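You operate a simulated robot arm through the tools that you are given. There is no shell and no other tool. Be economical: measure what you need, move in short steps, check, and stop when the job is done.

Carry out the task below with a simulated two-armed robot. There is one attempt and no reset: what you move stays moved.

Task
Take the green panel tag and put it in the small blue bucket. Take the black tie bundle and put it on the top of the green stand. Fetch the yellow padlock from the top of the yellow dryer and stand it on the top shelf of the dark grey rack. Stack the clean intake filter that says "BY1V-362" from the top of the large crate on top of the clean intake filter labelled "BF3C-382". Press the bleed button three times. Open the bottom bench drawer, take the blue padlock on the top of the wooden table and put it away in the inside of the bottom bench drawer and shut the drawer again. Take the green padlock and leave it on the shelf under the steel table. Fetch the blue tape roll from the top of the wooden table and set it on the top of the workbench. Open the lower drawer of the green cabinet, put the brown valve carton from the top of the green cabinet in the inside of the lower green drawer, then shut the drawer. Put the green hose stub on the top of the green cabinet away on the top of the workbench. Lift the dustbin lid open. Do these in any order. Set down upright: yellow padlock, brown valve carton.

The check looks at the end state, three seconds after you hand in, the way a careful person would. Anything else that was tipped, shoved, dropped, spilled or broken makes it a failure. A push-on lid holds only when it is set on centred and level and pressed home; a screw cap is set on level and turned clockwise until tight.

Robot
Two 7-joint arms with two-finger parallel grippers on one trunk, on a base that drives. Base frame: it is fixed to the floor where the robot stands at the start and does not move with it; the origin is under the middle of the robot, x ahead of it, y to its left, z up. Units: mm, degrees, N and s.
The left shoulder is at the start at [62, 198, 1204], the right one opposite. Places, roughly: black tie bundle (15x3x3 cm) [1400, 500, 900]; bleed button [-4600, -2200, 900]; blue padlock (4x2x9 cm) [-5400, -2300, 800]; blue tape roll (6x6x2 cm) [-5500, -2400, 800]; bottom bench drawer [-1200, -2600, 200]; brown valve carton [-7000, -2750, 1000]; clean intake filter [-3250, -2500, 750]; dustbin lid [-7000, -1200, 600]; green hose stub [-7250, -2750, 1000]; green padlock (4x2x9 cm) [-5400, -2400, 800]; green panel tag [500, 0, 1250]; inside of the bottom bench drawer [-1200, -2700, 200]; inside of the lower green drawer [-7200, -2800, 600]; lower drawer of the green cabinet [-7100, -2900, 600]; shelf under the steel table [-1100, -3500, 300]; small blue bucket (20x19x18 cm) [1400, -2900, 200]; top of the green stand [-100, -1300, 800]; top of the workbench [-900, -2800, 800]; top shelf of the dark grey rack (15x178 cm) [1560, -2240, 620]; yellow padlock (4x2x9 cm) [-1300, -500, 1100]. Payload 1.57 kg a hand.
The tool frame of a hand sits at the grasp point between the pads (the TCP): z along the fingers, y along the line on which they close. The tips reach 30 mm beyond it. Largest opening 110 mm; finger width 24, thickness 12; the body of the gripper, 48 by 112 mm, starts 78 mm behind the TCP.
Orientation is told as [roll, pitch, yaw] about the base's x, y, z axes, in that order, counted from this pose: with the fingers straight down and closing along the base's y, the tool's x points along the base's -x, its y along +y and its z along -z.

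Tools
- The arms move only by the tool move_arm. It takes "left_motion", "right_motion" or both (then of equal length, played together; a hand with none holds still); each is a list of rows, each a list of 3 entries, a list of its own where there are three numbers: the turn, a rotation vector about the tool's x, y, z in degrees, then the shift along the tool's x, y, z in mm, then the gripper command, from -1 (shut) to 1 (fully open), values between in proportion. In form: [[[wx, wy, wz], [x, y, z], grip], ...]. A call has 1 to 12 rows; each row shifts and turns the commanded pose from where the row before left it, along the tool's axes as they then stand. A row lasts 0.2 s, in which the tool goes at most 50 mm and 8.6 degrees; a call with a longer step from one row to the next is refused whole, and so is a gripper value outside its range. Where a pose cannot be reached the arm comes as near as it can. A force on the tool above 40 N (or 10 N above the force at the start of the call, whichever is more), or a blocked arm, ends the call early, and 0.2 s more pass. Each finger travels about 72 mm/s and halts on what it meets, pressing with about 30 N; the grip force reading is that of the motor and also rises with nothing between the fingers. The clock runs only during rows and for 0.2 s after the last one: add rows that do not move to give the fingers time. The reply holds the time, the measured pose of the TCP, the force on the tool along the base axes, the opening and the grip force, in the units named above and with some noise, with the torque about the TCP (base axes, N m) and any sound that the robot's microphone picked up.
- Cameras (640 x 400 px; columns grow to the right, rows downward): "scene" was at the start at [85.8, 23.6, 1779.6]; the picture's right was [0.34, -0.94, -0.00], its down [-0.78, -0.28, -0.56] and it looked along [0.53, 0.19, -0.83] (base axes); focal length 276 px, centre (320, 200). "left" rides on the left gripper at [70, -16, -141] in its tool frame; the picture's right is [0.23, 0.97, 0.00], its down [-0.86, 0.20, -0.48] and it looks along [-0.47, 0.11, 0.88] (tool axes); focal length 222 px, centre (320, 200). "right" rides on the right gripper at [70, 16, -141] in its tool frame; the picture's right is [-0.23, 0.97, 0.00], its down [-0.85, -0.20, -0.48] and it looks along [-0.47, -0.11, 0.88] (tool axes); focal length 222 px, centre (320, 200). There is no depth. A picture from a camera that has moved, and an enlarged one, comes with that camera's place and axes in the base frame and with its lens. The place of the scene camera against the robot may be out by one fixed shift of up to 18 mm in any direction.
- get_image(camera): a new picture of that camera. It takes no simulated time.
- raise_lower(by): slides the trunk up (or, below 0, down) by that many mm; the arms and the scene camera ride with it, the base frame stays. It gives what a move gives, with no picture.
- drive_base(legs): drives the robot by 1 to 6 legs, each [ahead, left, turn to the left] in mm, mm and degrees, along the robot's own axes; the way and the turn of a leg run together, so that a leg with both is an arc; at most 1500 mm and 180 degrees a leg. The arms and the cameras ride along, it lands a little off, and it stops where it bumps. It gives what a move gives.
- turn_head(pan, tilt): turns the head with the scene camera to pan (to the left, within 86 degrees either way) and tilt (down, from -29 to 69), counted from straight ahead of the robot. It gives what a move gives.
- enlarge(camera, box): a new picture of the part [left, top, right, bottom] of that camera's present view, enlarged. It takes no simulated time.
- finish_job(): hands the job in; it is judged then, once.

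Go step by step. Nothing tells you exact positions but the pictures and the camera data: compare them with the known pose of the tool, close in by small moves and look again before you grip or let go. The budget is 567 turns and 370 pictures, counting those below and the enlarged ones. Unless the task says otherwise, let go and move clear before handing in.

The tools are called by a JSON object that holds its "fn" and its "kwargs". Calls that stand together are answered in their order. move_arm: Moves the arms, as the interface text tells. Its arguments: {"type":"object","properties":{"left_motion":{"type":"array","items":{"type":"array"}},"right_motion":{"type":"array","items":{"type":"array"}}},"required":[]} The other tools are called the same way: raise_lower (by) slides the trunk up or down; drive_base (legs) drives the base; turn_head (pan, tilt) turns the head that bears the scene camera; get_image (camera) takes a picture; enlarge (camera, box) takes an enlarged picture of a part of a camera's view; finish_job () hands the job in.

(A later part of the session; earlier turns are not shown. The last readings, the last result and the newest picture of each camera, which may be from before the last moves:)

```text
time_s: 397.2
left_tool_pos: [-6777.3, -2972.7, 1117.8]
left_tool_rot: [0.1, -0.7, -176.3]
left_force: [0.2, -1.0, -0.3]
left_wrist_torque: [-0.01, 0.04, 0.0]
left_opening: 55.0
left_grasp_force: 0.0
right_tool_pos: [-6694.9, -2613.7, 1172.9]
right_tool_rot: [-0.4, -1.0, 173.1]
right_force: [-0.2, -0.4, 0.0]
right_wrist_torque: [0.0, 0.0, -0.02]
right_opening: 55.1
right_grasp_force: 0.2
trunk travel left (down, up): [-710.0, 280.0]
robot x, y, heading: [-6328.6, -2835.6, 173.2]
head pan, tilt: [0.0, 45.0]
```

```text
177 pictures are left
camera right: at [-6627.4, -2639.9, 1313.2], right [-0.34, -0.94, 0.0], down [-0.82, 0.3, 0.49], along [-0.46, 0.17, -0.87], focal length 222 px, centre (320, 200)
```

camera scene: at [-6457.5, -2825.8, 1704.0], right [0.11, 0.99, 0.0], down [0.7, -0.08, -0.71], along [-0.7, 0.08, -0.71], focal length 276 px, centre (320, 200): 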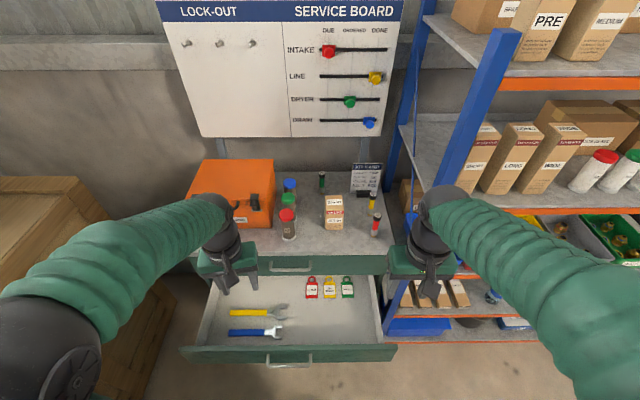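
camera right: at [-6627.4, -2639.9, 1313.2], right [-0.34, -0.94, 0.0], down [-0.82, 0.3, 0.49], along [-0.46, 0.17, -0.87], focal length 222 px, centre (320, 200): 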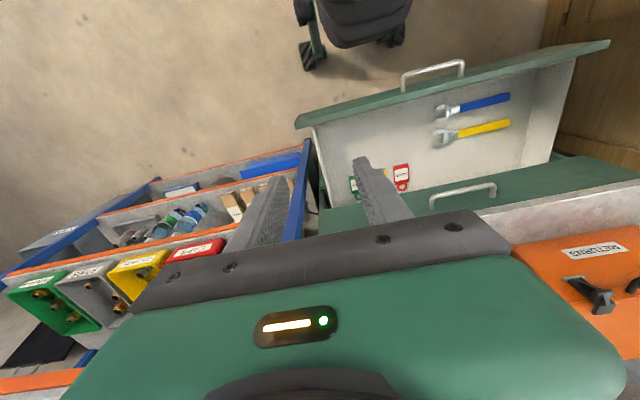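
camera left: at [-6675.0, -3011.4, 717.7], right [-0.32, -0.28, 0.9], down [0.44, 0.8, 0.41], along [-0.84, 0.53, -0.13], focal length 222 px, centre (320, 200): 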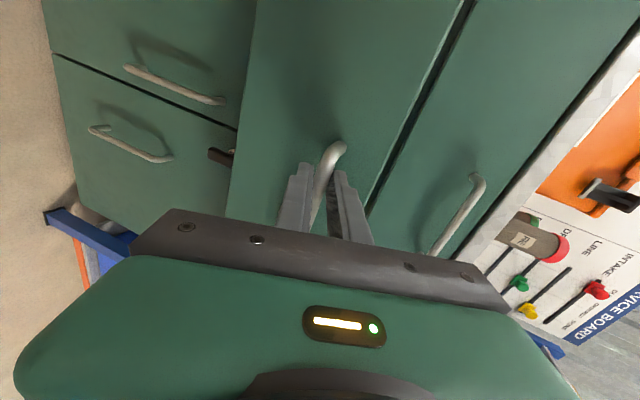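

{"fn": "enlarge", "kwargs": {"camera": "scene", "box": [270, 160, 400, 250]}}

```text
4.44 times, centred on (335, 205) of scene
camera zoom: at [-6457.5, -2825.8, 1704.0], right [0.11, 0.99, 0.0], down [0.7, -0.08, -0.71], along [-0.7, 0.08, -0.71], focal length 1228 px, centre (253, 178)
```

zoom: 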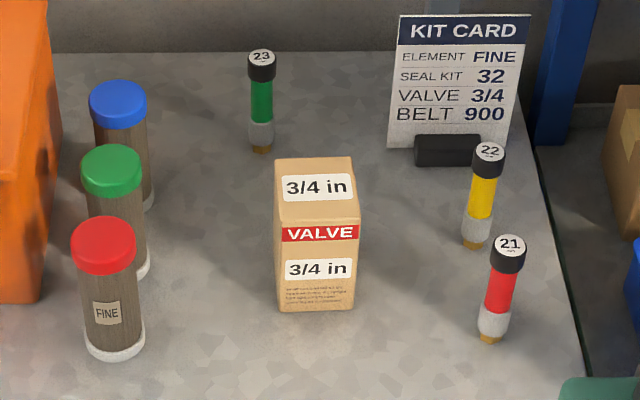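

Carton: centre ≈[-7114,-2700], top z≈1015, cabinet top ≈906, ~58×58×100 mm, aligned with the hand. Drive 90 mm closer and move the right hand over it.

{"fn": "drive_base", "kwargs": {"legs": [[90, 0, 0]]}}

{"fn": "move_arm", "kwargs": {"right_motion": [[[0, 0, 0], [-44, 11, 0], 0.6], [[0, 0, 0], [-44, 11, 0], 0.6], [[0, 0, 0], [-44, 11, 0], 0.6], [[0, 0, 0], [-44, 11, 0], 0.6], [[0, 0, 0], [-44, 11, 0], 0.6], [[0, 0, 0], [-44, 11, 0], 0.6]]}}

{"fn": "get_image", "kwargs": {"camera": "right"}}

```text
time_s: 398.3
left_tool_pos: [-6862.2, -2964.3, 1118.4]
left_tool_rot: [-0.1, -1.1, -176.2]
left_force: [1.8, 0.6, 0.4]
left_wrist_torque: [0.03, 0.04, 0.03]
left_opening: 55.0
left_grasp_force: 0.0
right_tool_pos: [-6778.3, -2604.1, 1174.4]
right_tool_rot: [-0.3, -1.3, 173.0]
right_force: [0.7, -0.1, 0.6]
right_wrist_torque: [0.0, 0.04, 0.01]
right_opening: 54.7
right_grasp_force: 0.1
trunk travel left (down, up): [-710.0, 280.0]
robot x, y, heading: [-6421.2, -2825.2, 173.5]
head pan, tilt: [0.0, 45.0]
```

```text
time_s: 399.7
left_tool_pos: [-6870.7, -2963.7, 1115.3]
left_tool_rot: [0.1, -0.4, -176.4]
left_force: [-0.8, 0.2, -0.3]
left_wrist_torque: [0.03, -0.01, -0.01]
left_opening: 54.9
left_grasp_force: 0.1
right_tool_pos: [-7055.5, -2637.6, 1171.5]
right_tool_rot: [-0.3, -0.4, 173.1]
right_force: [-1.1, -0.4, 0.1]
right_wrist_torque: [0.02, -0.05, -0.03]
right_opening: 88.0
right_grasp_force: 0.1
right hand out of reach, approached as far as the arm can: row 6
trunk travel left (down, up): [-710.0, 280.0]
robot x, y, heading: [-6424.2, -2829.2, 173.4]
head pan, tilt: [0.0, 45.0]
```

```text
175 pictures are left
camera right: at [-6989.5, -2663.0, 1312.2], right [-0.34, -0.94, 0.0], down [-0.82, 0.3, 0.49], along [-0.45, 0.17, -0.87], focal length 222 px, centre (320, 200)
```

right: 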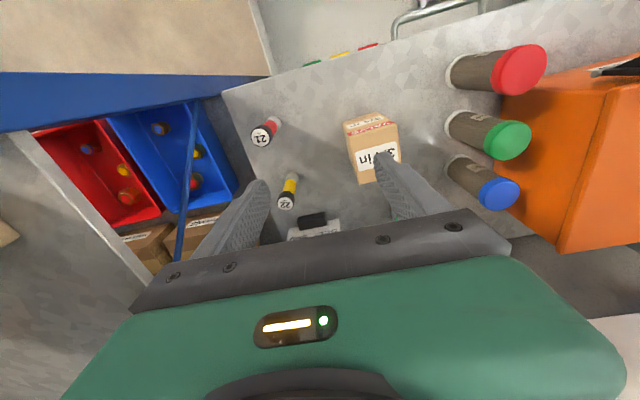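

{"fn": "move_arm", "kwargs": {"right_motion": [[[0, 0, 0], [-15, 35, 20], 0.5], [[0, 0, 0], [-15, 35, 25], 0.5], [[0, 0, 0], [-12, 0, 35], 0.5], [[0, 0, 0], [0, 0, 30], 0.5]]}}

{"fn": "get_image", "kwargs": {"camera": "right"}}

```text
time_s: 400.7
left_tool_pos: [-6868.7, -2963.7, 1116.6]
left_tool_rot: [0.1, -0.5, -176.2]
left_force: [0.3, 0.6, -0.6]
left_wrist_torque: [0.02, 0.03, 0.0]
left_opening: 55.1
left_grasp_force: 0.0
right_tool_pos: [-7076.4, -2693.7, 1060.1]
right_tool_rot: [-0.3, -0.8, 173.1]
right_force: [-0.6, 0.2, -0.2]
right_wrist_torque: [-0.01, 0.0, 0.02]
right_opening: 82.3
right_grasp_force: 0.0
right hand out of reach, approached as far as the arm can: row 1, 2
trunk travel left (down, up): [-710.0, 280.0]
robot x, y, heading: [-6422.6, -2826.1, 173.7]
head pan, tilt: [0.0, 45.0]
```

```text
174 pictures are left
camera right: at [-7009.7, -2719.8, 1201.1], right [-0.34, -0.94, 0.0], down [-0.82, 0.3, 0.49], along [-0.46, 0.17, -0.87], focal length 222 px, centre (320, 200)
```

right: 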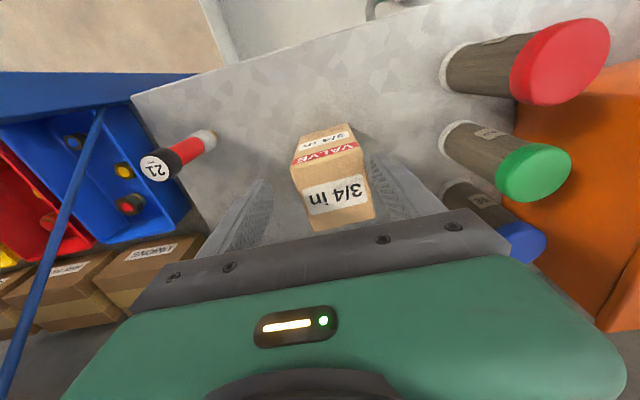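

{"fn": "drive_base", "kwargs": {"legs": [[35, 0, 0]]}}

{"fn": "move_arm", "kwargs": {"right_motion": [[[0, 0, 0], [0, 9, 10], 0.5], [[0, 0, 0], [0, 0, 15], 0.5]]}}

{"fn": "get_image", "kwargs": {"camera": "right"}}

```text
time_s: 401.6
left_tool_pos: [-6895.0, -2960.6, 1120.2]
left_tool_rot: [0.0, -1.0, -176.3]
left_force: [0.4, -0.1, 0.6]
left_wrist_torque: [-0.01, 0.02, -0.02]
left_opening: 55.4
left_grasp_force: 0.2
right_tool_pos: [-7103.7, -2691.7, 1065.7]
right_tool_rot: [-0.2, -1.3, 173.2]
right_force: [1.1, 1.4, -0.3]
right_wrist_torque: [0.02, 0.04, 0.0]
right_opening: 82.4
right_grasp_force: 0.1
trunk travel left (down, up): [-710.0, 280.0]
robot x, y, heading: [-6456.0, -2822.7, 173.4]
head pan, tilt: [0.0, 45.0]
```

```text
time_s: 402.2
left_tool_pos: [-6898.9, -2961.3, 1118.6]
left_tool_rot: [0.0, -0.7, -176.3]
left_force: [-0.3, -0.3, 0.7]
left_wrist_torque: [0.0, 0.0, 0.01]
left_opening: 55.1
left_grasp_force: 0.1
right_tool_pos: [-7111.4, -2702.4, 1038.7]
right_tool_rot: [-0.3, -1.0, 173.2]
right_force: [-0.7, -0.1, 0.8]
right_wrist_torque: [0.02, 0.0, -0.01]
right_opening: 82.8
right_grasp_force: 0.0
trunk travel left (down, up): [-710.0, 280.0]
robot x, y, heading: [-6456.8, -2823.1, 173.4]
head pan, tilt: [0.0, 45.0]
```

```text
173 pictures are left
camera right: at [-7042.9, -2727.6, 1179.3], right [-0.34, -0.94, 0.0], down [-0.82, 0.3, 0.5], along [-0.46, 0.17, -0.87], focal length 222 px, centre (320, 200)
```

right: 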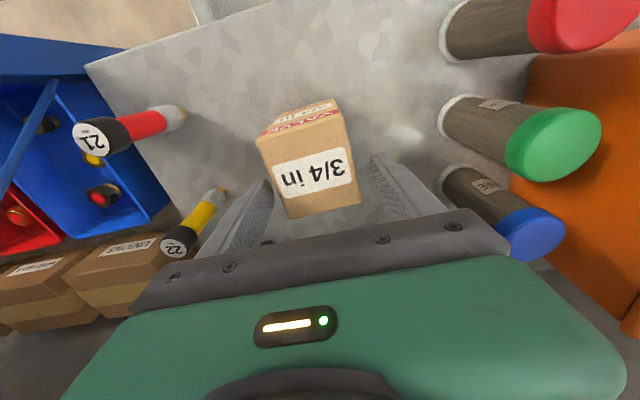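

Aligned; shift back 8 mm, descend to z≈962 and grip.

{"fn": "move_arm", "kwargs": {"right_motion": [[[0, 0, 0], [8, -1, 10], 0.5], [[0, 0, 0], [0, 0, 25], 0.5], [[0, 0, 0], [0, 0, 25], 0.5], [[0, 0, 0], [0, 0, 16], 0.5], [[0, 0, 0], [0, 0, 0], -0.2], [[0, 0, 0], [0, 0, 0], -1], [[0, 0, 0], [0, 0, 0], -1]]}}

{"fn": "get_image", "kwargs": {"camera": "right"}}

```text
time_s: 403.8
left_tool_pos: [-6900.2, -2959.8, 1117.7]
left_tool_rot: [0.0, -0.8, -176.3]
left_force: [0.2, -0.3, -0.4]
left_wrist_torque: [0.04, -0.02, -0.03]
left_opening: 54.8
left_grasp_force: 0.1
right_tool_pos: [-7115.4, -2701.5, 962.4]
right_tool_rot: [-0.4, -0.7, 173.2]
right_force: [0.3, 0.7, 0.0]
right_wrist_torque: [-0.02, 0.11, 0.0]
right_opening: 63.1
right_grasp_force: 29.7
right hand out of reach, approached as far as the arm can: row 1
trunk travel left (down, up): [-710.0, 280.0]
robot x, y, heading: [-6455.4, -2821.9, 173.5]
head pan, tilt: [0.0, 45.0]
```

```text
172 pictures are left
camera right: at [-7048.2, -2728.1, 1102.5], right [-0.34, -0.94, 0.0], down [-0.82, 0.3, 0.49], along [-0.46, 0.17, -0.87], focal length 222 px, centre (320, 200)
```

right: 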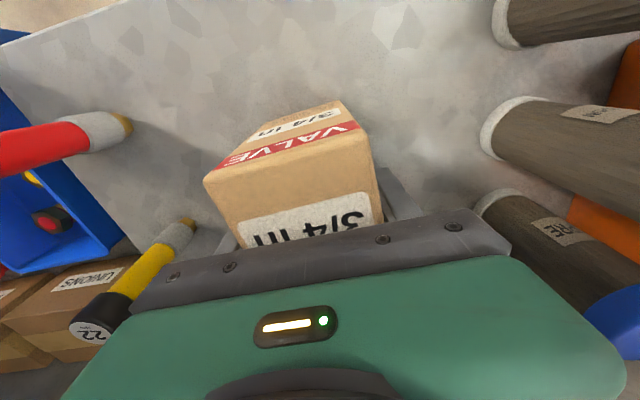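

Gripped at 63 mm. Lift it, then back the base and carry it over the drawer.

{"fn": "move_arm", "kwargs": {"right_motion": [[[0, 0, 0], [0, 0, -20], -1], [[0, 0, 0], [0, 0, -40], -1], [[0, 0, 0], [0, 0, -40], -1], [[0, 0, 0], [0, 0, -20], -1], [[0, 0, 0], [40, 0, 0], -1], [[0, 0, 0], [40, 0, 0], -1], [[0, 0, 0], [40, 0, 0], -1]]}}

{"fn": "drive_base", "kwargs": {"legs": [[-120, 0, 0]]}}

{"fn": "raise_lower", "kwargs": {"by": -200}}

{"fn": "get_image", "kwargs": {"camera": "right"}}

{"fn": "get_image", "kwargs": {"camera": "scene"}}

```text
time_s: 405.4
left_tool_pos: [-6900.5, -2959.9, 1117.0]
left_tool_rot: [0.0, -0.8, -176.3]
left_force: [-0.1, 0.2, 0.2]
left_wrist_torque: [0.01, 0.02, 0.03]
left_opening: 54.9
left_grasp_force: 0.1
right_tool_pos: [-7102.0, -2716.2, 1089.2]
right_tool_rot: [-0.4, -0.8, 173.1]
right_force: [-0.7, -0.7, -4.6]
right_wrist_torque: [0.02, 0.06, -0.01]
right_opening: 63.2
right_grasp_force: 30.0
right hand out of reach, approached as far as the arm can: row 4, 5, 6, 7
trunk travel left (down, up): [-710.0, 280.0]
robot x, y, heading: [-6456.5, -2822.3, 173.5]
head pan, tilt: [0.0, 45.0]
```

```text
time_s: 406.6
left_tool_pos: [-6784.0, -2974.5, 1115.9]
left_tool_rot: [0.0, -0.5, -176.3]
left_force: [0.8, 0.3, -0.5]
left_wrist_torque: [0.0, 0.01, 0.0]
left_opening: 54.9
left_grasp_force: 0.0
right_tool_pos: [-6987.1, -2729.8, 1088.5]
right_tool_rot: [-0.4, -0.7, 173.1]
right_force: [0.3, -0.6, -4.2]
right_wrist_torque: [0.0, 0.02, 0.02]
right_opening: 63.1
right_grasp_force: 30.1
trunk travel left (down, up): [-710.0, 280.0]
robot x, y, heading: [-6340.7, -2838.1, 173.5]
head pan, tilt: [0.0, 45.0]
```

```text
time_s: 408.1
left_tool_pos: [-6774.0, -2973.6, 970.1]
left_tool_rot: [-0.1, -1.0, -176.2]
left_force: [-0.9, -0.2, 0.4]
left_wrist_torque: [-0.03, -0.06, 0.03]
left_opening: 54.9
left_grasp_force: 0.0
right_tool_pos: [-6980.2, -2731.3, 954.5]
right_tool_rot: [-0.1, -2.1, 173.3]
right_force: [8.2, -0.8, 17.5]
right_wrist_torque: [-0.44, -0.34, 0.13]
right_opening: 61.7
right_grasp_force: 30.2
trunk travel left (down, up): [-561.0, 429.0]
robot x, y, heading: [-6338.3, -2839.2, 173.3]
head pan, tilt: [0.0, 45.0]
stopped: the force on the tool passed its limit at 87 N (the readings are from after the stop); the commanded pose is now the measured one
```

```text
171 pictures are left
camera right: at [-6910.3, -2757.0, 1093.2], right [-0.34, -0.94, 0.01], down [-0.81, 0.3, 0.51], along [-0.48, 0.17, -0.86], focal length 222 px, centre (320, 200)
```

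right: 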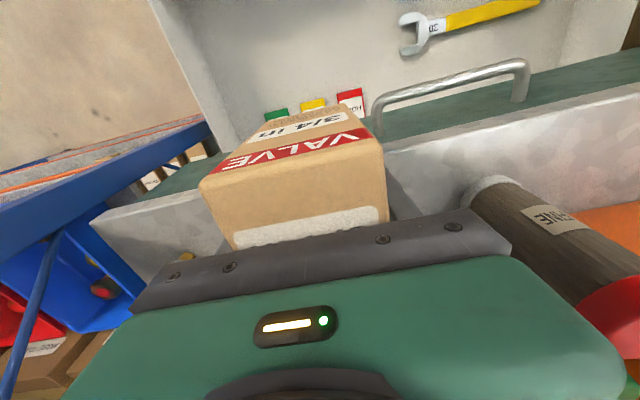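

```text
170 pictures are left
camera scene: at [-6461.1, -2826.0, 1555.1], right [0.11, 0.99, 0.0], down [0.7, -0.08, -0.71], along [-0.7, 0.08, -0.71], focal length 276 px, centre (320, 200)
```

scene: 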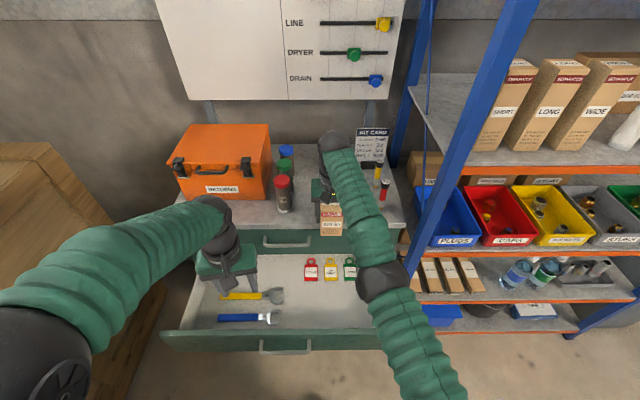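

I lowered too early — the carton touched the cabinet's front edge. Raise first, then pull the hand back over the drawer.

{"fn": "raise_lower", "kwargs": {"by": 80}}

{"fn": "move_arm", "kwargs": {"right_motion": [[[0, 0, 0], [40, 0, 0], -1], [[0, 0, 0], [45, 0, 0], -1], [[0, 0, 0], [45, 0, 0], -1]]}}

{"fn": "get_image", "kwargs": {"camera": "right"}}

{"fn": "get_image", "kwargs": {"camera": "scene"}}

```text
time_s: 409.3
left_tool_pos: [-6778.3, -2974.6, 1050.8]
left_tool_rot: [0.0, -1.0, -176.3]
left_force: [-0.3, -0.1, 0.0]
left_wrist_torque: [0.04, -0.03, 0.05]
left_opening: 55.1
left_grasp_force: 0.1
right_tool_pos: [-6983.0, -2731.2, 1028.7]
right_tool_rot: [-0.4, -1.2, 173.2]
right_force: [0.1, 0.0, -3.8]
right_wrist_torque: [0.06, 0.07, -0.01]
right_opening: 62.0
right_grasp_force: 30.3
trunk travel left (down, up): [-641.0, 349.0]
robot x, y, heading: [-6340.1, -2836.4, 173.4]
head pan, tilt: [0.0, 45.0]
```

```text
time_s: 410.1
left_tool_pos: [-6777.8, -2976.5, 1050.0]
left_tool_rot: [-0.1, -0.9, -176.3]
left_force: [0.4, -1.1, -0.4]
left_wrist_torque: [0.03, -0.01, 0.03]
left_opening: 55.2
left_grasp_force: 0.1
right_tool_pos: [-6976.7, -2757.9, 1048.7]
right_tool_rot: [-0.3, -1.8, 173.1]
right_force: [1.3, 0.3, -4.5]
right_wrist_torque: [0.01, 0.1, 0.03]
right_opening: 61.6
right_grasp_force: 29.5
right hand out of reach, approached as far as the arm can: row 1, 2, 3
trunk travel left (down, up): [-641.0, 349.0]
robot x, y, heading: [-6337.3, -2838.0, 173.6]
head pan, tilt: [0.0, 45.0]
```

```text
169 pictures are left
camera right: at [-6906.6, -2784.3, 1187.7], right [-0.34, -0.94, 0.0], down [-0.81, 0.3, 0.51], along [-0.48, 0.17, -0.86], focal length 222 px, centre (320, 200)
```

right: 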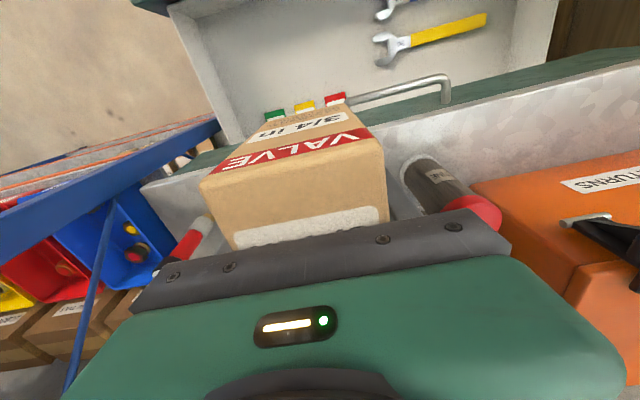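

```text
168 pictures are left
camera scene: at [-6466.8, -2827.5, 1635.1], right [0.11, 0.99, 0.0], down [0.7, -0.08, -0.71], along [-0.7, 0.08, -0.71], focal length 276 px, centre (320, 200)
```

scene: 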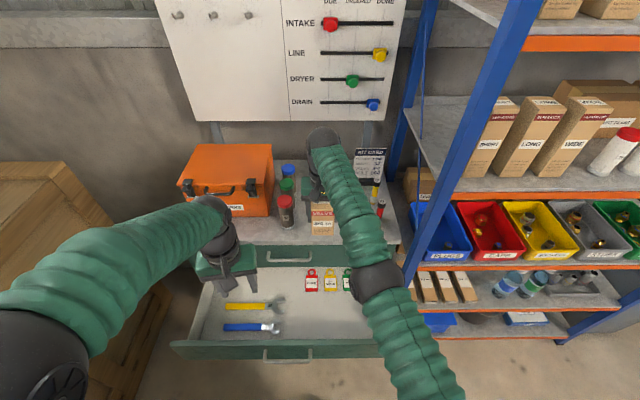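

The arm won't fold at this pose; try raising the hand first, then retract.

{"fn": "move_arm", "kwargs": {"right_motion": [[[0, 0, 0], [0, -20, -40], -1], [[0, 0, 0], [0, -20, -40], -1], [[0, 0, 0], [20, 0, -20], -1], [[0, 0, 0], [40, 0, 0], -1], [[0, 0, 0], [40, 0, 0], -1]]}}

{"fn": "get_image", "kwargs": {"camera": "scene"}}

```text
time_s: 411.3
left_tool_pos: [-6777.8, -2975.4, 1050.4]
left_tool_rot: [-0.1, -0.9, -176.2]
left_force: [-0.1, -0.6, 0.1]
left_wrist_torque: [0.0, -0.02, 0.0]
left_opening: 55.1
left_grasp_force: 0.1
right_tool_pos: [-6934.4, -2738.6, 1173.0]
right_tool_rot: [-0.1, -1.8, 173.1]
right_force: [0.9, -0.3, -3.6]
right_wrist_torque: [0.02, 0.1, -0.01]
right_opening: 62.0
right_grasp_force: 30.0
right hand out of reach, approached as far as the arm can: row 2, 3, 4, 5
trunk travel left (down, up): [-641.0, 349.0]
robot x, y, heading: [-6341.3, -2840.6, 173.6]
head pan, tilt: [0.0, 45.0]
```

```text
167 pictures are left
camera scene: at [-6466.6, -2826.9, 1635.1], right [0.11, 0.99, 0.0], down [0.7, -0.08, -0.71], along [-0.7, 0.08, -0.71], focal length 276 px, centre (320, 200)
```

scene: 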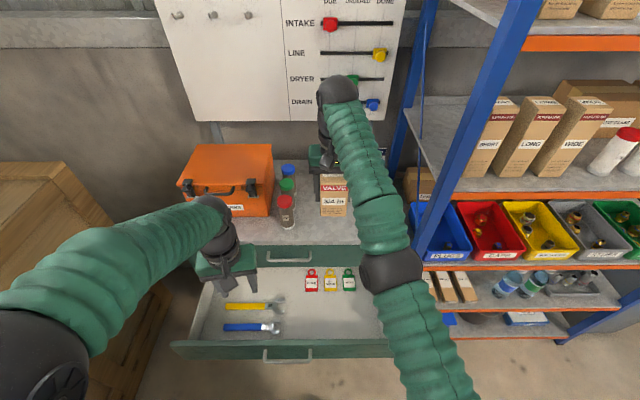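

{"fn": "move_arm", "kwargs": {"right_motion": [[[0, 0, 0], [40, -10, 10], -1], [[0, 0, 0], [40, -15, 15], -1], [[0, 0, 0], [40, -15, 15], -1], [[0, 0, 0], [40, -15, 15], -1]]}}

{"fn": "get_image", "kwargs": {"camera": "scene"}}

```text
time_s: 412.3
left_tool_pos: [-6778.6, -2974.6, 1049.7]
left_tool_rot: [0.0, -0.9, -176.4]
left_force: [-0.7, 0.4, -0.3]
left_wrist_torque: [-0.05, 0.0, 0.01]
left_opening: 55.1
left_grasp_force: 0.0
right_tool_pos: [-6933.4, -2738.2, 1175.3]
right_tool_rot: [-0.3, -1.8, 173.1]
right_force: [-0.3, -0.2, -3.8]
right_wrist_torque: [0.01, 0.08, 0.01]
right_opening: 61.8
right_grasp_force: 30.3
right hand out of reach, approached as far as the arm can: row 1, 2, 3, 4
trunk travel left (down, up): [-641.0, 349.0]
robot x, y, heading: [-6337.8, -2839.2, 173.4]
head pan, tilt: [0.0, 45.0]
```

```text
166 pictures are left
camera scene: at [-6467.5, -2825.7, 1635.0], right [0.11, 0.99, 0.0], down [0.7, -0.08, -0.7], along [-0.7, 0.08, -0.71], focal length 276 px, centre (320, 200)
```

scene: 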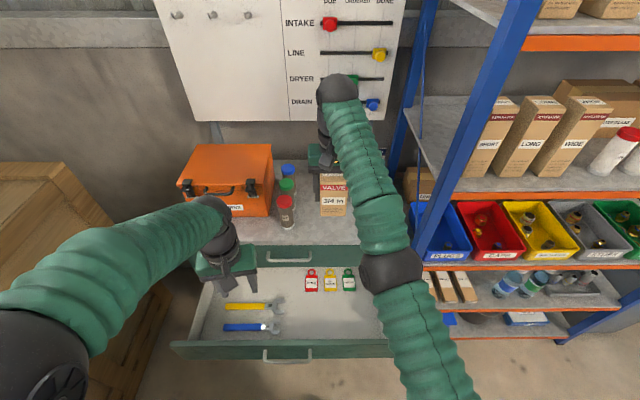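

{"fn": "move_arm", "kwargs": {"right_motion": [[[0, 0, 0], [0, 0, 30], -1], [[0, 0, 0], [0, 0, 30], -1], [[0, 0, 0], [0, 0, 30], -1]]}}

```text
time_s: 413.1
left_tool_pos: [-6778.0, -2974.2, 1049.8]
left_tool_rot: [0.0, -0.9, -176.2]
left_force: [-1.4, -1.2, 0.2]
left_wrist_torque: [-0.02, 0.0, -0.01]
left_opening: 55.1
left_grasp_force: 0.1
right_tool_pos: [-6967.3, -2745.9, 1094.4]
right_tool_rot: [-0.3, -1.7, 173.1]
right_force: [0.0, 0.6, -3.4]
right_wrist_torque: [0.03, 0.07, 0.02]
right_opening: 62.0
right_grasp_force: 30.1
right hand out of reach, approached as far as the arm can: row 1, 2, 3
trunk travel left (down, up): [-641.0, 349.0]
robot x, y, heading: [-6341.5, -2839.3, 173.5]
head pan, tilt: [0.0, 45.0]
```

{"fn": "move_arm", "kwargs": {"right_motion": [[[0, 0, 0], [10, 40, 0], -1], [[0, 0, 0], [10, 40, 0], -1], [[0, 0, 0], [20, 40, 0], -1]]}}

{"fn": "get_image", "kwargs": {"camera": "scene"}}

```text
time_s: 413.9
left_tool_pos: [-6778.0, -2977.0, 1050.4]
left_tool_rot: [-0.1, -0.9, -176.3]
left_force: [0.4, -0.6, 0.5]
left_wrist_torque: [0.01, 0.02, 0.03]
left_opening: 55.0
left_grasp_force: 0.0
right_tool_pos: [-6931.9, -2870.7, 1094.3]
right_tool_rot: [-0.3, -1.8, 173.1]
right_force: [0.3, 0.3, -3.9]
right_wrist_torque: [0.06, 0.06, 0.0]
right_opening: 61.8
right_grasp_force: 30.0
right hand out of reach, approached as far as the arm can: row 2
trunk travel left (down, up): [-641.0, 349.0]
robot x, y, heading: [-6338.8, -2836.4, 173.5]
head pan, tilt: [0.0, 45.0]
```

```text
165 pictures are left
camera scene: at [-6466.9, -2830.1, 1635.1], right [0.11, 0.99, 0.0], down [0.7, -0.08, -0.71], along [-0.7, 0.08, -0.71], focal length 276 px, centre (320, 200)
```

scene: 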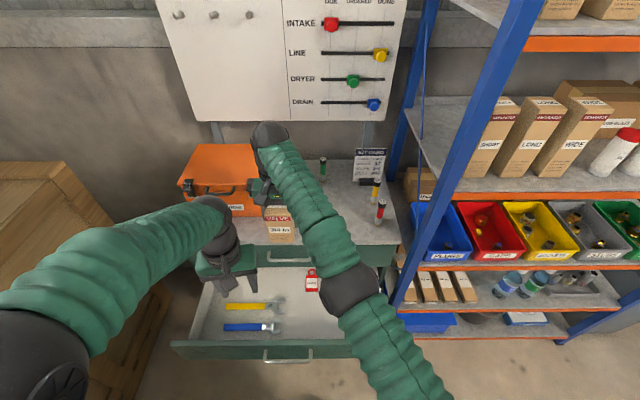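

{"fn": "move_arm", "kwargs": {"right_motion": [[[0, 0, 0], [40, 0, 0], -1], [[0, 0, 0], [40, 0, 0], -1], [[0, 0, 0], [40, -20, 0], -1], [[0, 0, 0], [20, -40, 0], -1]]}}

{"fn": "get_image", "kwargs": {"camera": "scene"}}

```text
time_s: 414.9
left_tool_pos: [-6777.9, -2974.2, 1047.3]
left_tool_rot: [0.0, -0.9, -176.3]
left_force: [0.6, -0.4, 0.2]
left_wrist_torque: [-0.02, -0.03, -0.01]
left_opening: 54.7
left_grasp_force: 0.0
right_tool_pos: [-6909.6, -2871.3, 1126.8]
right_tool_rot: [-0.6, -1.4, 171.8]
right_force: [-0.1, -0.5, -4.9]
right_wrist_torque: [-0.02, 0.08, 0.0]
right_opening: 62.2
right_grasp_force: 30.4
right hand out of reach, approached as far as the arm can: row 1, 2, 3, 4
trunk travel left (down, up): [-641.0, 349.0]
robot x, y, heading: [-6338.9, -2839.6, 173.2]
head pan, tilt: [0.0, 45.0]
```

```text
164 pictures are left
camera scene: at [-6467.0, -2826.5, 1631.5], right [0.11, 0.99, 0.0], down [0.7, -0.08, -0.71], along [-0.7, 0.08, -0.71], focal length 276 px, centre (320, 200)
```

scene: 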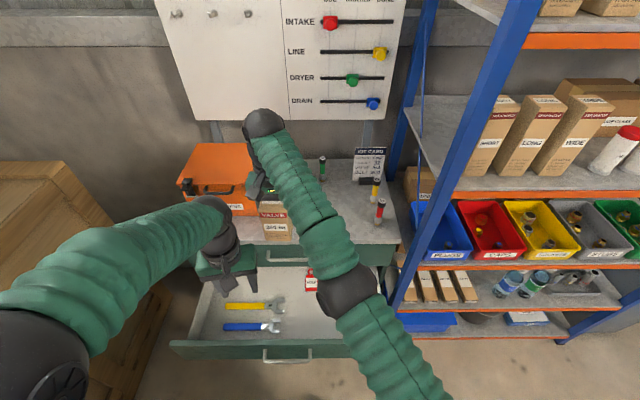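

The right elbow seems stuck at this fold, so I'll use base and trunk instead: bring the hand right, then back the base so the carton hangs over the drawer.

{"fn": "move_arm", "kwargs": {"right_motion": [[[0, 0, 0], [-20, -35, 0], -1], [[0, 0, 0], [-20, -35, 0], -1], [[0, 0, 0], [-20, -35, 0], -1], [[0, 0, 0], [-20, -35, 0], -1]]}}

{"fn": "drive_base", "kwargs": {"legs": [[-110, 0, 0]]}}

{"fn": "get_image", "kwargs": {"camera": "right"}}

{"fn": "get_image", "kwargs": {"camera": "scene"}}

```text
time_s: 415.9
left_tool_pos: [-6778.8, -2973.0, 1050.6]
left_tool_rot: [0.1, -0.9, -176.2]
left_force: [0.2, -0.5, 0.0]
left_wrist_torque: [-0.01, 0.01, 0.0]
left_opening: 55.0
left_grasp_force: 0.1
right_tool_pos: [-6955.4, -2729.5, 1136.4]
right_tool_rot: [0.0, -1.8, 173.3]
right_force: [-0.4, 0.9, -4.6]
right_wrist_torque: [-0.04, 0.04, 0.01]
right_opening: 62.1
right_grasp_force: 29.8
right hand out of reach, approached as far as the arm can: row 3, 4
trunk travel left (down, up): [-641.0, 349.0]
robot x, y, heading: [-6336.0, -2839.1, 173.5]
head pan, tilt: [0.0, 45.0]
```

```text
time_s: 417.1
left_tool_pos: [-6673.6, -2986.2, 1050.3]
left_tool_rot: [0.0, -0.8, -176.4]
left_force: [-0.1, -0.7, 0.9]
left_wrist_torque: [0.02, 0.02, -0.01]
left_opening: 55.0
left_grasp_force: 0.0
right_tool_pos: [-6850.6, -2742.8, 1135.3]
right_tool_rot: [-0.3, -1.8, 173.2]
right_force: [0.0, 0.3, -3.0]
right_wrist_torque: [0.02, 0.07, 0.01]
right_opening: 61.9
right_grasp_force: 29.6
trunk travel left (down, up): [-641.0, 349.0]
robot x, y, heading: [-6233.9, -2852.5, 173.4]
head pan, tilt: [0.0, 45.0]
```

```text
163 pictures are left
camera right: at [-6780.7, -2769.3, 1274.8], right [-0.34, -0.94, 0.0], down [-0.81, 0.3, 0.51], along [-0.48, 0.17, -0.86], focal length 222 px, centre (320, 200)
```

right: 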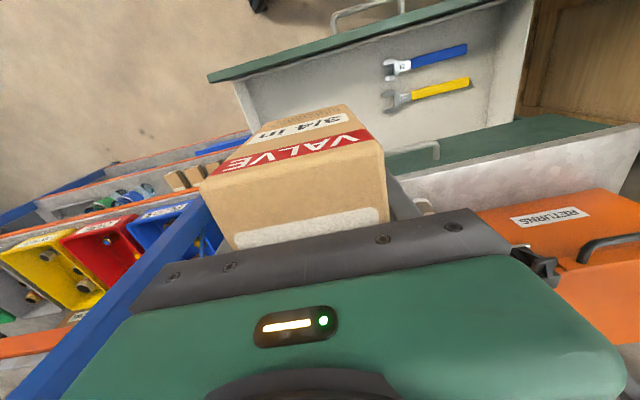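

```text
162 pictures are left
camera scene: at [-6365.2, -2838.3, 1634.7], right [0.11, 0.99, 0.0], down [0.71, -0.08, -0.7], along [-0.7, 0.08, -0.71], focal length 276 px, centre (320, 200)
```

scene: 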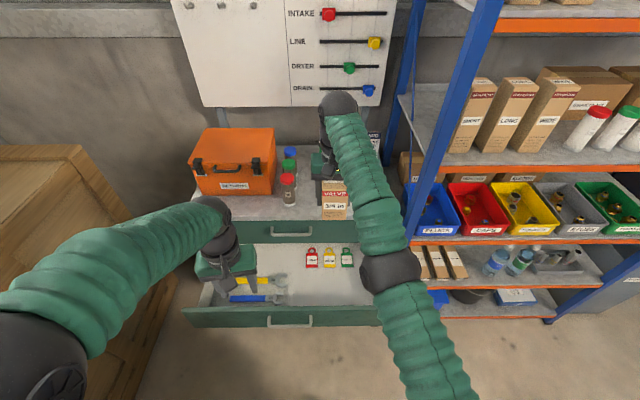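

Pull the left hand back a bit, then lower the trunk so the carton comes down over the drawer.

{"fn": "move_arm", "kwargs": {"left_motion": [[[0, 0, 0], [40, 0, 0], 0], [[0, 0, 0], [40, 0, 0], 0]]}}

{"fn": "raise_lower", "kwargs": {"by": -290}}

{"fn": "get_image", "kwargs": {"camera": "right"}}

{"fn": "get_image", "kwargs": {"camera": "scene"}}

```text
time_s: 417.7
left_tool_pos: [-6589.8, -2981.4, 1050.0]
left_tool_rot: [-0.1, -1.2, -176.5]
left_force: [0.2, 0.2, 0.7]
left_wrist_torque: [-0.03, 0.03, 0.0]
left_opening: 55.1
left_grasp_force: 0.0
right_tool_pos: [-6845.5, -2741.9, 1139.0]
right_tool_rot: [-0.1, -2.1, 172.9]
right_force: [-0.4, 0.9, -3.8]
right_wrist_torque: [0.02, 0.1, 0.02]
right_opening: 61.9
right_grasp_force: 29.7
trunk travel left (down, up): [-641.0, 349.0]
robot x, y, heading: [-6230.0, -2847.8, 173.0]
head pan, tilt: [0.0, 45.0]
```

```text
time_s: 420.6
left_tool_pos: [-6589.5, -2982.2, 758.5]
left_tool_rot: [-0.1, -1.1, -176.4]
left_force: [0.5, -0.7, -0.3]
left_wrist_torque: [0.02, 0.01, 0.01]
left_opening: 55.0
left_grasp_force: 0.1
right_tool_pos: [-6845.7, -2742.5, 848.0]
right_tool_rot: [-0.1, -2.0, 173.1]
right_force: [0.5, -0.8, -3.9]
right_wrist_torque: [0.02, 0.04, 0.0]
right_opening: 62.0
right_grasp_force: 30.6
trunk travel left (down, up): [-351.0, 639.0]
robot x, y, heading: [-6233.7, -2847.6, 173.6]
head pan, tilt: [0.0, 45.0]
```

```text
161 pictures are left
camera right: at [-6776.1, -2769.2, 987.4], right [-0.34, -0.94, 0.01], down [-0.81, 0.3, 0.51], along [-0.48, 0.17, -0.86], focal length 222 px, centre (320, 200)
```

right: 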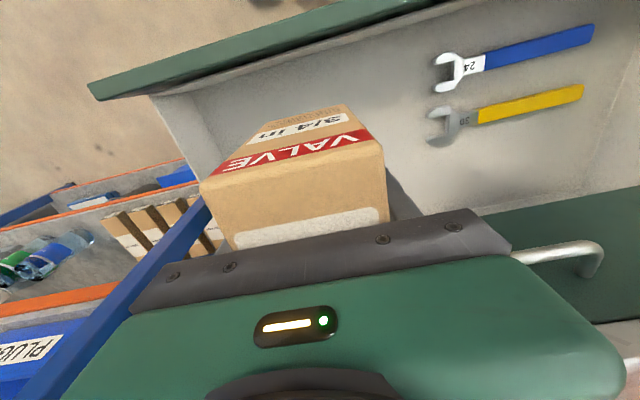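

```text
160 pictures are left
camera scene: at [-6360.4, -2837.7, 1345.1], right [0.11, 0.99, 0.0], down [0.7, -0.08, -0.71], along [-0.7, 0.08, -0.71], focal length 276 px, centre (320, 200)
```

scene: 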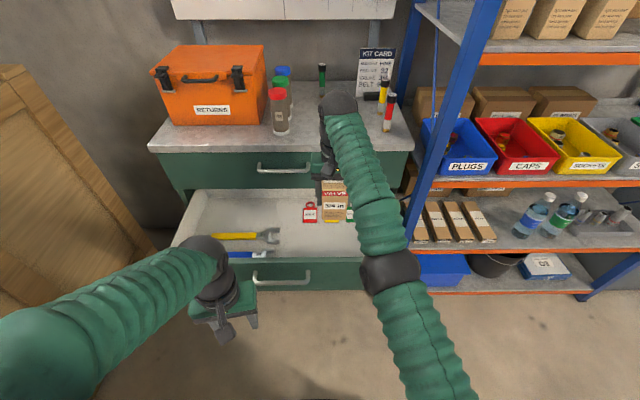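

Lowering only by trunk would bring the forearm onto the drawer front. I raise the trunk, step the base back, and lower with an extended arm instead.

{"fn": "raise_lower", "kwargs": {"by": 200}}

{"fn": "drive_base", "kwargs": {"legs": [[-60, 0, 0]]}}

{"fn": "move_arm", "kwargs": {"right_motion": [[[0, 0, 0], [-10, 0, 30], -1], [[0, 0, 0], [-15, 0, 40], -1], [[0, 0, 0], [-15, 0, 40], -1], [[0, 0, 0], [-15, 0, 40], -1], [[0, 0, 0], [-5, 0, 40], -1], [[0, 0, 0], [0, 0, 40], -1]]}}

{"fn": "get_image", "kwargs": {"camera": "right"}}

{"fn": "get_image", "kwargs": {"camera": "scene"}}

```text
time_s: 422.8
left_tool_pos: [-6591.0, -2981.2, 959.1]
left_tool_rot: [-0.1, -1.1, -176.4]
left_force: [0.2, -0.9, -1.3]
left_wrist_torque: [0.02, -0.02, -0.01]
left_opening: 55.1
left_grasp_force: 0.1
right_tool_pos: [-6847.3, -2743.5, 1048.4]
right_tool_rot: [-0.1, -2.1, 173.0]
right_force: [0.3, -0.7, -5.1]
right_wrist_torque: [0.03, 0.06, 0.02]
right_opening: 61.8
right_grasp_force: 29.9
trunk travel left (down, up): [-551.0, 439.0]
robot x, y, heading: [-6232.9, -2852.1, 173.3]
head pan, tilt: [0.0, 45.0]
```

```text
time_s: 423.7
left_tool_pos: [-6531.9, -2988.4, 957.9]
left_tool_rot: [0.0, -1.0, -176.3]
left_force: [0.4, -0.5, -0.5]
left_wrist_torque: [-0.01, 0.03, -0.01]
left_opening: 54.7
left_grasp_force: 0.0
right_tool_pos: [-6790.0, -2748.3, 1048.6]
right_tool_rot: [-0.1, -1.9, 173.0]
right_force: [0.5, 0.4, -3.2]
right_wrist_torque: [0.06, 0.07, 0.01]
right_opening: 61.9
right_grasp_force: 30.2
trunk travel left (down, up): [-551.0, 439.0]
robot x, y, heading: [-6172.0, -2855.7, 173.3]
head pan, tilt: [0.0, 45.0]
```

```text
time_s: 425.1
left_tool_pos: [-6529.8, -2988.8, 960.8]
left_tool_rot: [-0.1, -1.2, -176.4]
left_force: [0.3, 0.2, -0.8]
left_wrist_torque: [0.02, -0.05, -0.01]
left_opening: 54.9
left_grasp_force: 0.0
right_tool_pos: [-6839.5, -2738.6, 819.9]
right_tool_rot: [-0.1, -2.1, 173.0]
right_force: [-0.8, 0.6, -4.0]
right_wrist_torque: [0.0, 0.1, -0.02]
right_opening: 61.9
right_grasp_force: 29.9
right hand out of reach, approached as far as the arm can: row 3, 4
trunk travel left (down, up): [-551.0, 439.0]
robot x, y, heading: [-6176.8, -2856.9, 173.3]
head pan, tilt: [0.0, 45.0]
```

```text
159 pictures are left
camera right: at [-6769.4, -2765.0, 957.9], right [-0.34, -0.94, 0.01], down [-0.81, 0.3, 0.51], along [-0.48, 0.17, -0.86], focal length 222 px, centre (320, 200)
```

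right: 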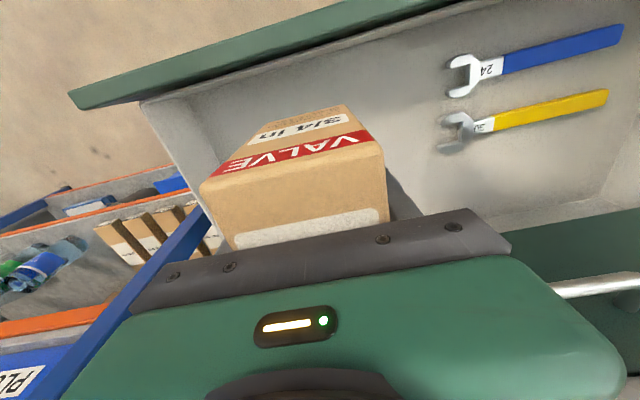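

```text
158 pictures are left
camera scene: at [-6303.6, -2844.1, 1545.0], right [0.12, 0.99, 0.0], down [0.71, -0.08, -0.7], along [-0.7, 0.08, -0.71], focal length 276 px, centre (320, 200)
```

scene: 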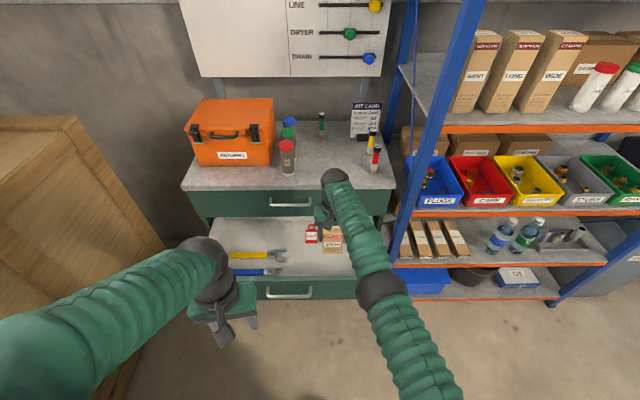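

Now lower with the arm to z≈730.

{"fn": "move_arm", "kwargs": {"right_motion": [[[0, 0, 0], [0, 0, 30], -1], [[0, 0, 0], [0, 0, 30], -1], [[0, 0, 0], [0, 0, 25], -1]]}}

{"fn": "get_image", "kwargs": {"camera": "right"}}

{"fn": "enlarge", "kwargs": {"camera": "scene", "box": [180, 180, 440, 330]}}

```text
time_s: 425.9
left_tool_pos: [-6530.1, -2989.0, 960.0]
left_tool_rot: [-0.1, -1.2, -176.5]
left_force: [-0.5, 0.4, -0.4]
left_wrist_torque: [-0.02, 0.02, 0.0]
left_opening: 55.0
left_grasp_force: 0.2
right_tool_pos: [-6833.9, -2735.1, 736.2]
right_tool_rot: [-0.1, -2.1, 172.9]
right_force: [0.4, 0.2, -3.5]
right_wrist_torque: [0.0, 0.08, 0.0]
right_opening: 61.9
right_grasp_force: 30.0
right hand out of reach, approached as far as the arm can: row 2, 3
trunk travel left (down, up): [-551.0, 439.0]
robot x, y, heading: [-6174.8, -2855.8, 173.6]
head pan, tilt: [0.0, 45.0]
```

```text
157 pictures are left
camera right: at [-6763.0, -2762.1, 874.7], right [-0.34, -0.94, 0.01], down [-0.81, 0.3, 0.51], along [-0.48, 0.17, -0.86], focal length 222 px, centre (320, 200)
```

right: 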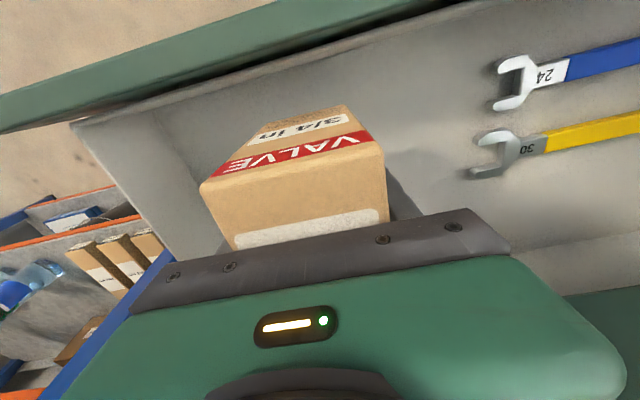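

```text
2.46 times, centred on (310, 255) of scene
camera zoom: at [-6302.3, -2844.1, 1545.0], right [0.12, 0.99, 0.0], down [0.7, -0.08, -0.7], along [-0.7, 0.08, -0.71], focal length 680 px, centre (345, 65)
```

zoom: 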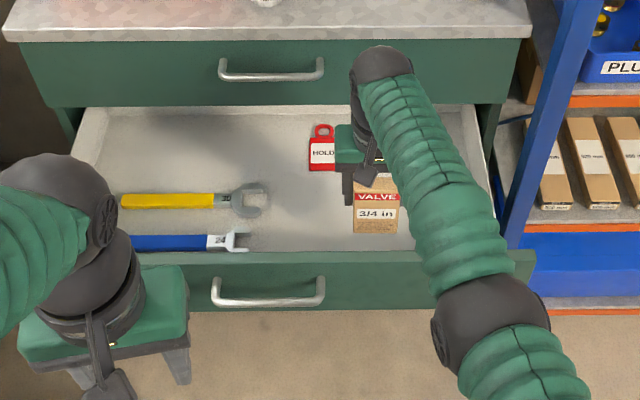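

Carton hangs in the drawer. Lower the trunk gently until it touches the drawer floor.

{"fn": "raise_lower", "kwargs": {"by": -20}}

{"fn": "raise_lower", "kwargs": {"by": -12}}

{"fn": "get_image", "kwargs": {"camera": "right"}}

```text
time_s: 426.6
left_tool_pos: [-6528.6, -2988.9, 940.2]
left_tool_rot: [0.0, -1.1, -176.4]
left_force: [0.2, -0.1, 0.7]
left_wrist_torque: [-0.01, 0.02, 0.01]
left_opening: 55.1
left_grasp_force: 0.1
right_tool_pos: [-6833.8, -2736.6, 716.9]
right_tool_rot: [-0.1, -2.2, 173.0]
right_force: [0.8, 0.3, -3.7]
right_wrist_torque: [0.04, 0.08, 0.02]
right_opening: 61.7
right_grasp_force: 30.3
trunk travel left (down, up): [-531.0, 459.0]
robot x, y, heading: [-6172.7, -2856.5, 173.4]
head pan, tilt: [0.0, 45.0]
```

```text
time_s: 427.2
left_tool_pos: [-6528.5, -2988.9, 927.8]
left_tool_rot: [-0.1, -1.3, -176.4]
left_force: [-0.1, -1.2, 0.4]
left_wrist_torque: [0.01, 0.02, -0.01]
left_opening: 55.1
left_grasp_force: 0.0
right_tool_pos: [-6833.3, -2736.5, 703.7]
right_tool_rot: [-0.1, -2.3, 173.1]
right_force: [0.8, -0.1, -3.6]
right_wrist_torque: [0.02, 0.06, 0.04]
right_opening: 62.0
right_grasp_force: 30.6
trunk travel left (down, up): [-519.0, 471.0]
robot x, y, heading: [-6173.5, -2855.5, 173.4]
head pan, tilt: [0.0, 45.0]
```

```text
155 pictures are left
camera right: at [-6762.8, -2762.4, 843.2], right [-0.34, -0.94, 0.01], down [-0.81, 0.3, 0.51], along [-0.48, 0.17, -0.86], focal length 222 px, centre (320, 200)
```

right: 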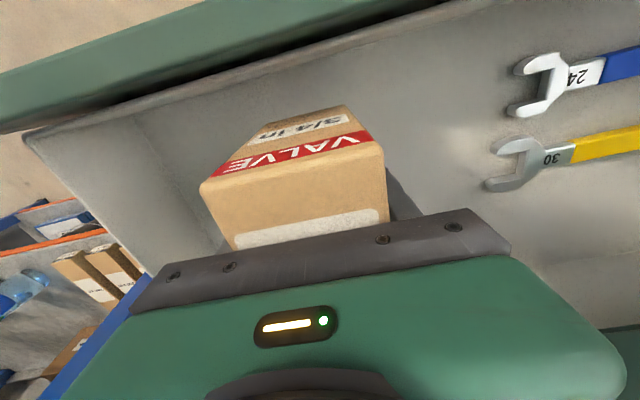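

{"fn": "raise_lower", "kwargs": {"by": -15}}

{"fn": "raise_lower", "kwargs": {"by": -10}}

{"fn": "raise_lower", "kwargs": {"by": -8}}

{"fn": "get_image", "kwargs": {"camera": "right"}}

```text
time_s: 427.8
left_tool_pos: [-6528.7, -2988.3, 913.2]
left_tool_rot: [-0.1, -1.2, -176.4]
left_force: [-0.5, -0.2, -0.3]
left_wrist_torque: [0.01, 0.03, -0.01]
left_opening: 55.0
left_grasp_force: 0.0
right_tool_pos: [-6832.1, -2734.9, 689.3]
right_tool_rot: [0.0, -2.3, 173.1]
right_force: [1.3, -0.3, -4.3]
right_wrist_torque: [0.02, 0.09, 0.01]
right_opening: 61.8
right_grasp_force: 30.3
trunk travel left (down, up): [-504.0, 486.0]
robot x, y, heading: [-6173.7, -2854.6, 173.7]
head pan, tilt: [0.0, 45.0]
```

```text
time_s: 428.4
left_tool_pos: [-6528.7, -2988.8, 902.7]
left_tool_rot: [-0.2, -1.2, -176.5]
left_force: [-0.1, 1.1, -0.6]
left_wrist_torque: [-0.01, 0.02, -0.03]
left_opening: 55.4
left_grasp_force: 0.0
right_tool_pos: [-6832.8, -2736.4, 680.7]
right_tool_rot: [-0.1, -2.1, 173.0]
right_force: [0.0, 0.1, -3.5]
right_wrist_torque: [0.0, 0.06, -0.02]
right_opening: 61.8
right_grasp_force: 29.8
trunk travel left (down, up): [-494.0, 496.0]
robot x, y, heading: [-6172.8, -2857.2, 173.4]
head pan, tilt: [0.0, 45.0]
```

```text
time_s: 429.0
left_tool_pos: [-6528.9, -2989.4, 894.7]
left_tool_rot: [0.0, -1.1, -176.3]
left_force: [-0.5, 0.2, 0.0]
left_wrist_torque: [0.01, -0.02, 0.01]
left_opening: 54.9
left_grasp_force: 0.0
right_tool_pos: [-6834.3, -2735.3, 670.7]
right_tool_rot: [-0.1, -2.3, 173.1]
right_force: [-0.1, 0.1, -4.2]
right_wrist_torque: [-0.02, 0.07, 0.0]
right_opening: 61.9
right_grasp_force: 30.0
trunk travel left (down, up): [-486.0, 504.0]
robot x, y, heading: [-6173.6, -2853.9, 173.5]
head pan, tilt: [0.0, 45.0]
```

```text
154 pictures are left
camera right: at [-6762.7, -2762.4, 810.1], right [-0.34, -0.94, 0.01], down [-0.81, 0.3, 0.51], along [-0.48, 0.17, -0.86], focal length 222 px, centre (320, 200)
```

right: 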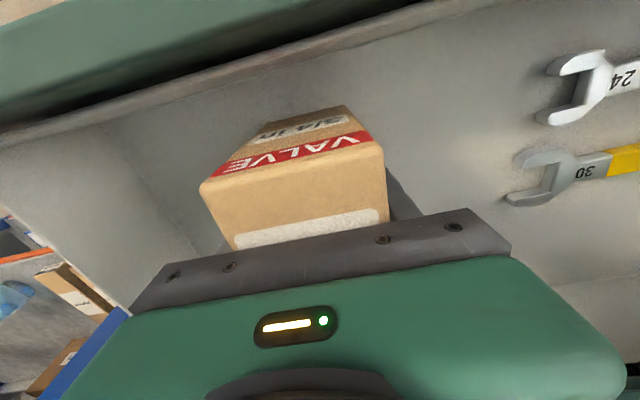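

The wrench views show the drawer floor is lower (z≈545). To keep the forearm above the drawer front, I raise the trunk 150 mm and then lower with the arm.

{"fn": "raise_lower", "kwargs": {"by": 150}}

{"fn": "move_arm", "kwargs": {"right_motion": [[[0, 0, 0], [0, 0, 35], -1], [[0, 0, 0], [0, 0, 35], -1], [[0, 0, 0], [0, 0, 35], -1], [[0, 0, 0], [0, 0, 35], -1]]}}

{"fn": "get_image", "kwargs": {"camera": "scene"}}

{"fn": "get_image", "kwargs": {"camera": "right"}}

```text
time_s: 430.7
left_tool_pos: [-6529.2, -2987.6, 1044.9]
left_tool_rot: [-0.2, -1.3, -176.4]
left_force: [-0.5, 0.1, 0.5]
left_wrist_torque: [0.0, 0.02, -0.01]
left_opening: 55.1
left_grasp_force: 0.0
right_tool_pos: [-6834.5, -2735.3, 821.1]
right_tool_rot: [-0.1, -2.1, 173.0]
right_force: [0.9, 0.3, -3.4]
right_wrist_torque: [0.02, 0.02, -0.04]
right_opening: 61.7
right_grasp_force: 30.8
trunk travel left (down, up): [-636.0, 354.0]
robot x, y, heading: [-6172.8, -2853.9, 173.3]
head pan, tilt: [0.0, 45.0]
```

```text
time_s: 431.7
left_tool_pos: [-6530.1, -2988.0, 1044.0]
left_tool_rot: [-0.1, -1.2, -176.4]
left_force: [-0.1, -0.2, 0.1]
left_wrist_torque: [-0.01, -0.02, -0.03]
left_opening: 55.0
left_grasp_force: 0.1
right_tool_pos: [-6804.6, -2731.4, 690.8]
right_tool_rot: [-0.1, -2.2, 173.0]
right_force: [0.2, -0.5, -4.6]
right_wrist_torque: [-0.01, 0.06, -0.01]
right_opening: 61.9
right_grasp_force: 30.4
right hand out of reach, approached as far as the arm can: row 1, 2, 3, 4
trunk travel left (down, up): [-636.0, 354.0]
robot x, y, heading: [-6171.0, -2855.4, 173.5]
head pan, tilt: [0.0, 45.0]
```

```text
153 pictures are left
camera scene: at [-6302.9, -2844.1, 1630.0], right [0.12, 0.99, 0.0], down [0.7, -0.08, -0.7], along [-0.7, 0.08, -0.71], focal length 276 px, centre (320, 200)
```

scene: 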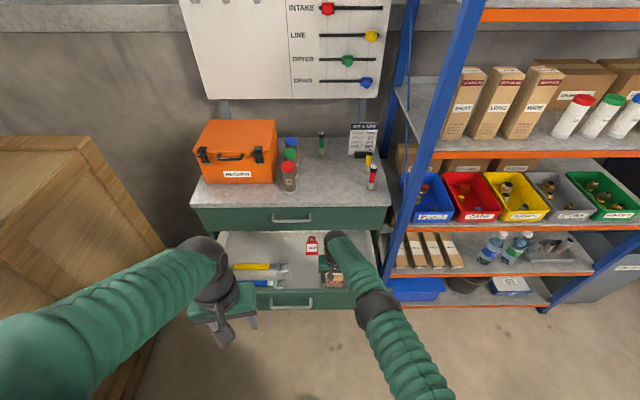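

```text
152 pictures are left
camera right: at [-6733.4, -2758.5, 828.3], right [-0.34, -0.94, 0.01], down [-0.81, 0.3, 0.51], along [-0.48, 0.17, -0.86], focal length 222 px, centre (320, 200)
```

right: 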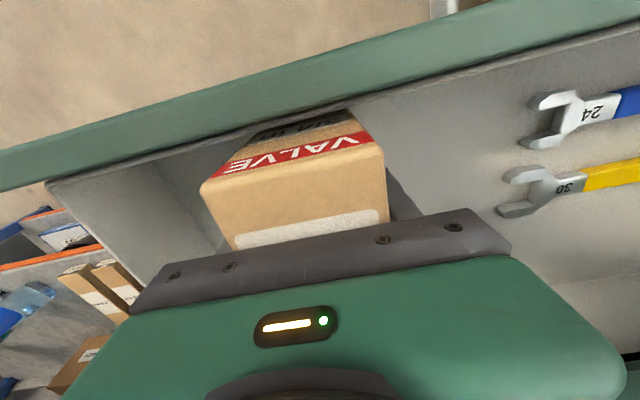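

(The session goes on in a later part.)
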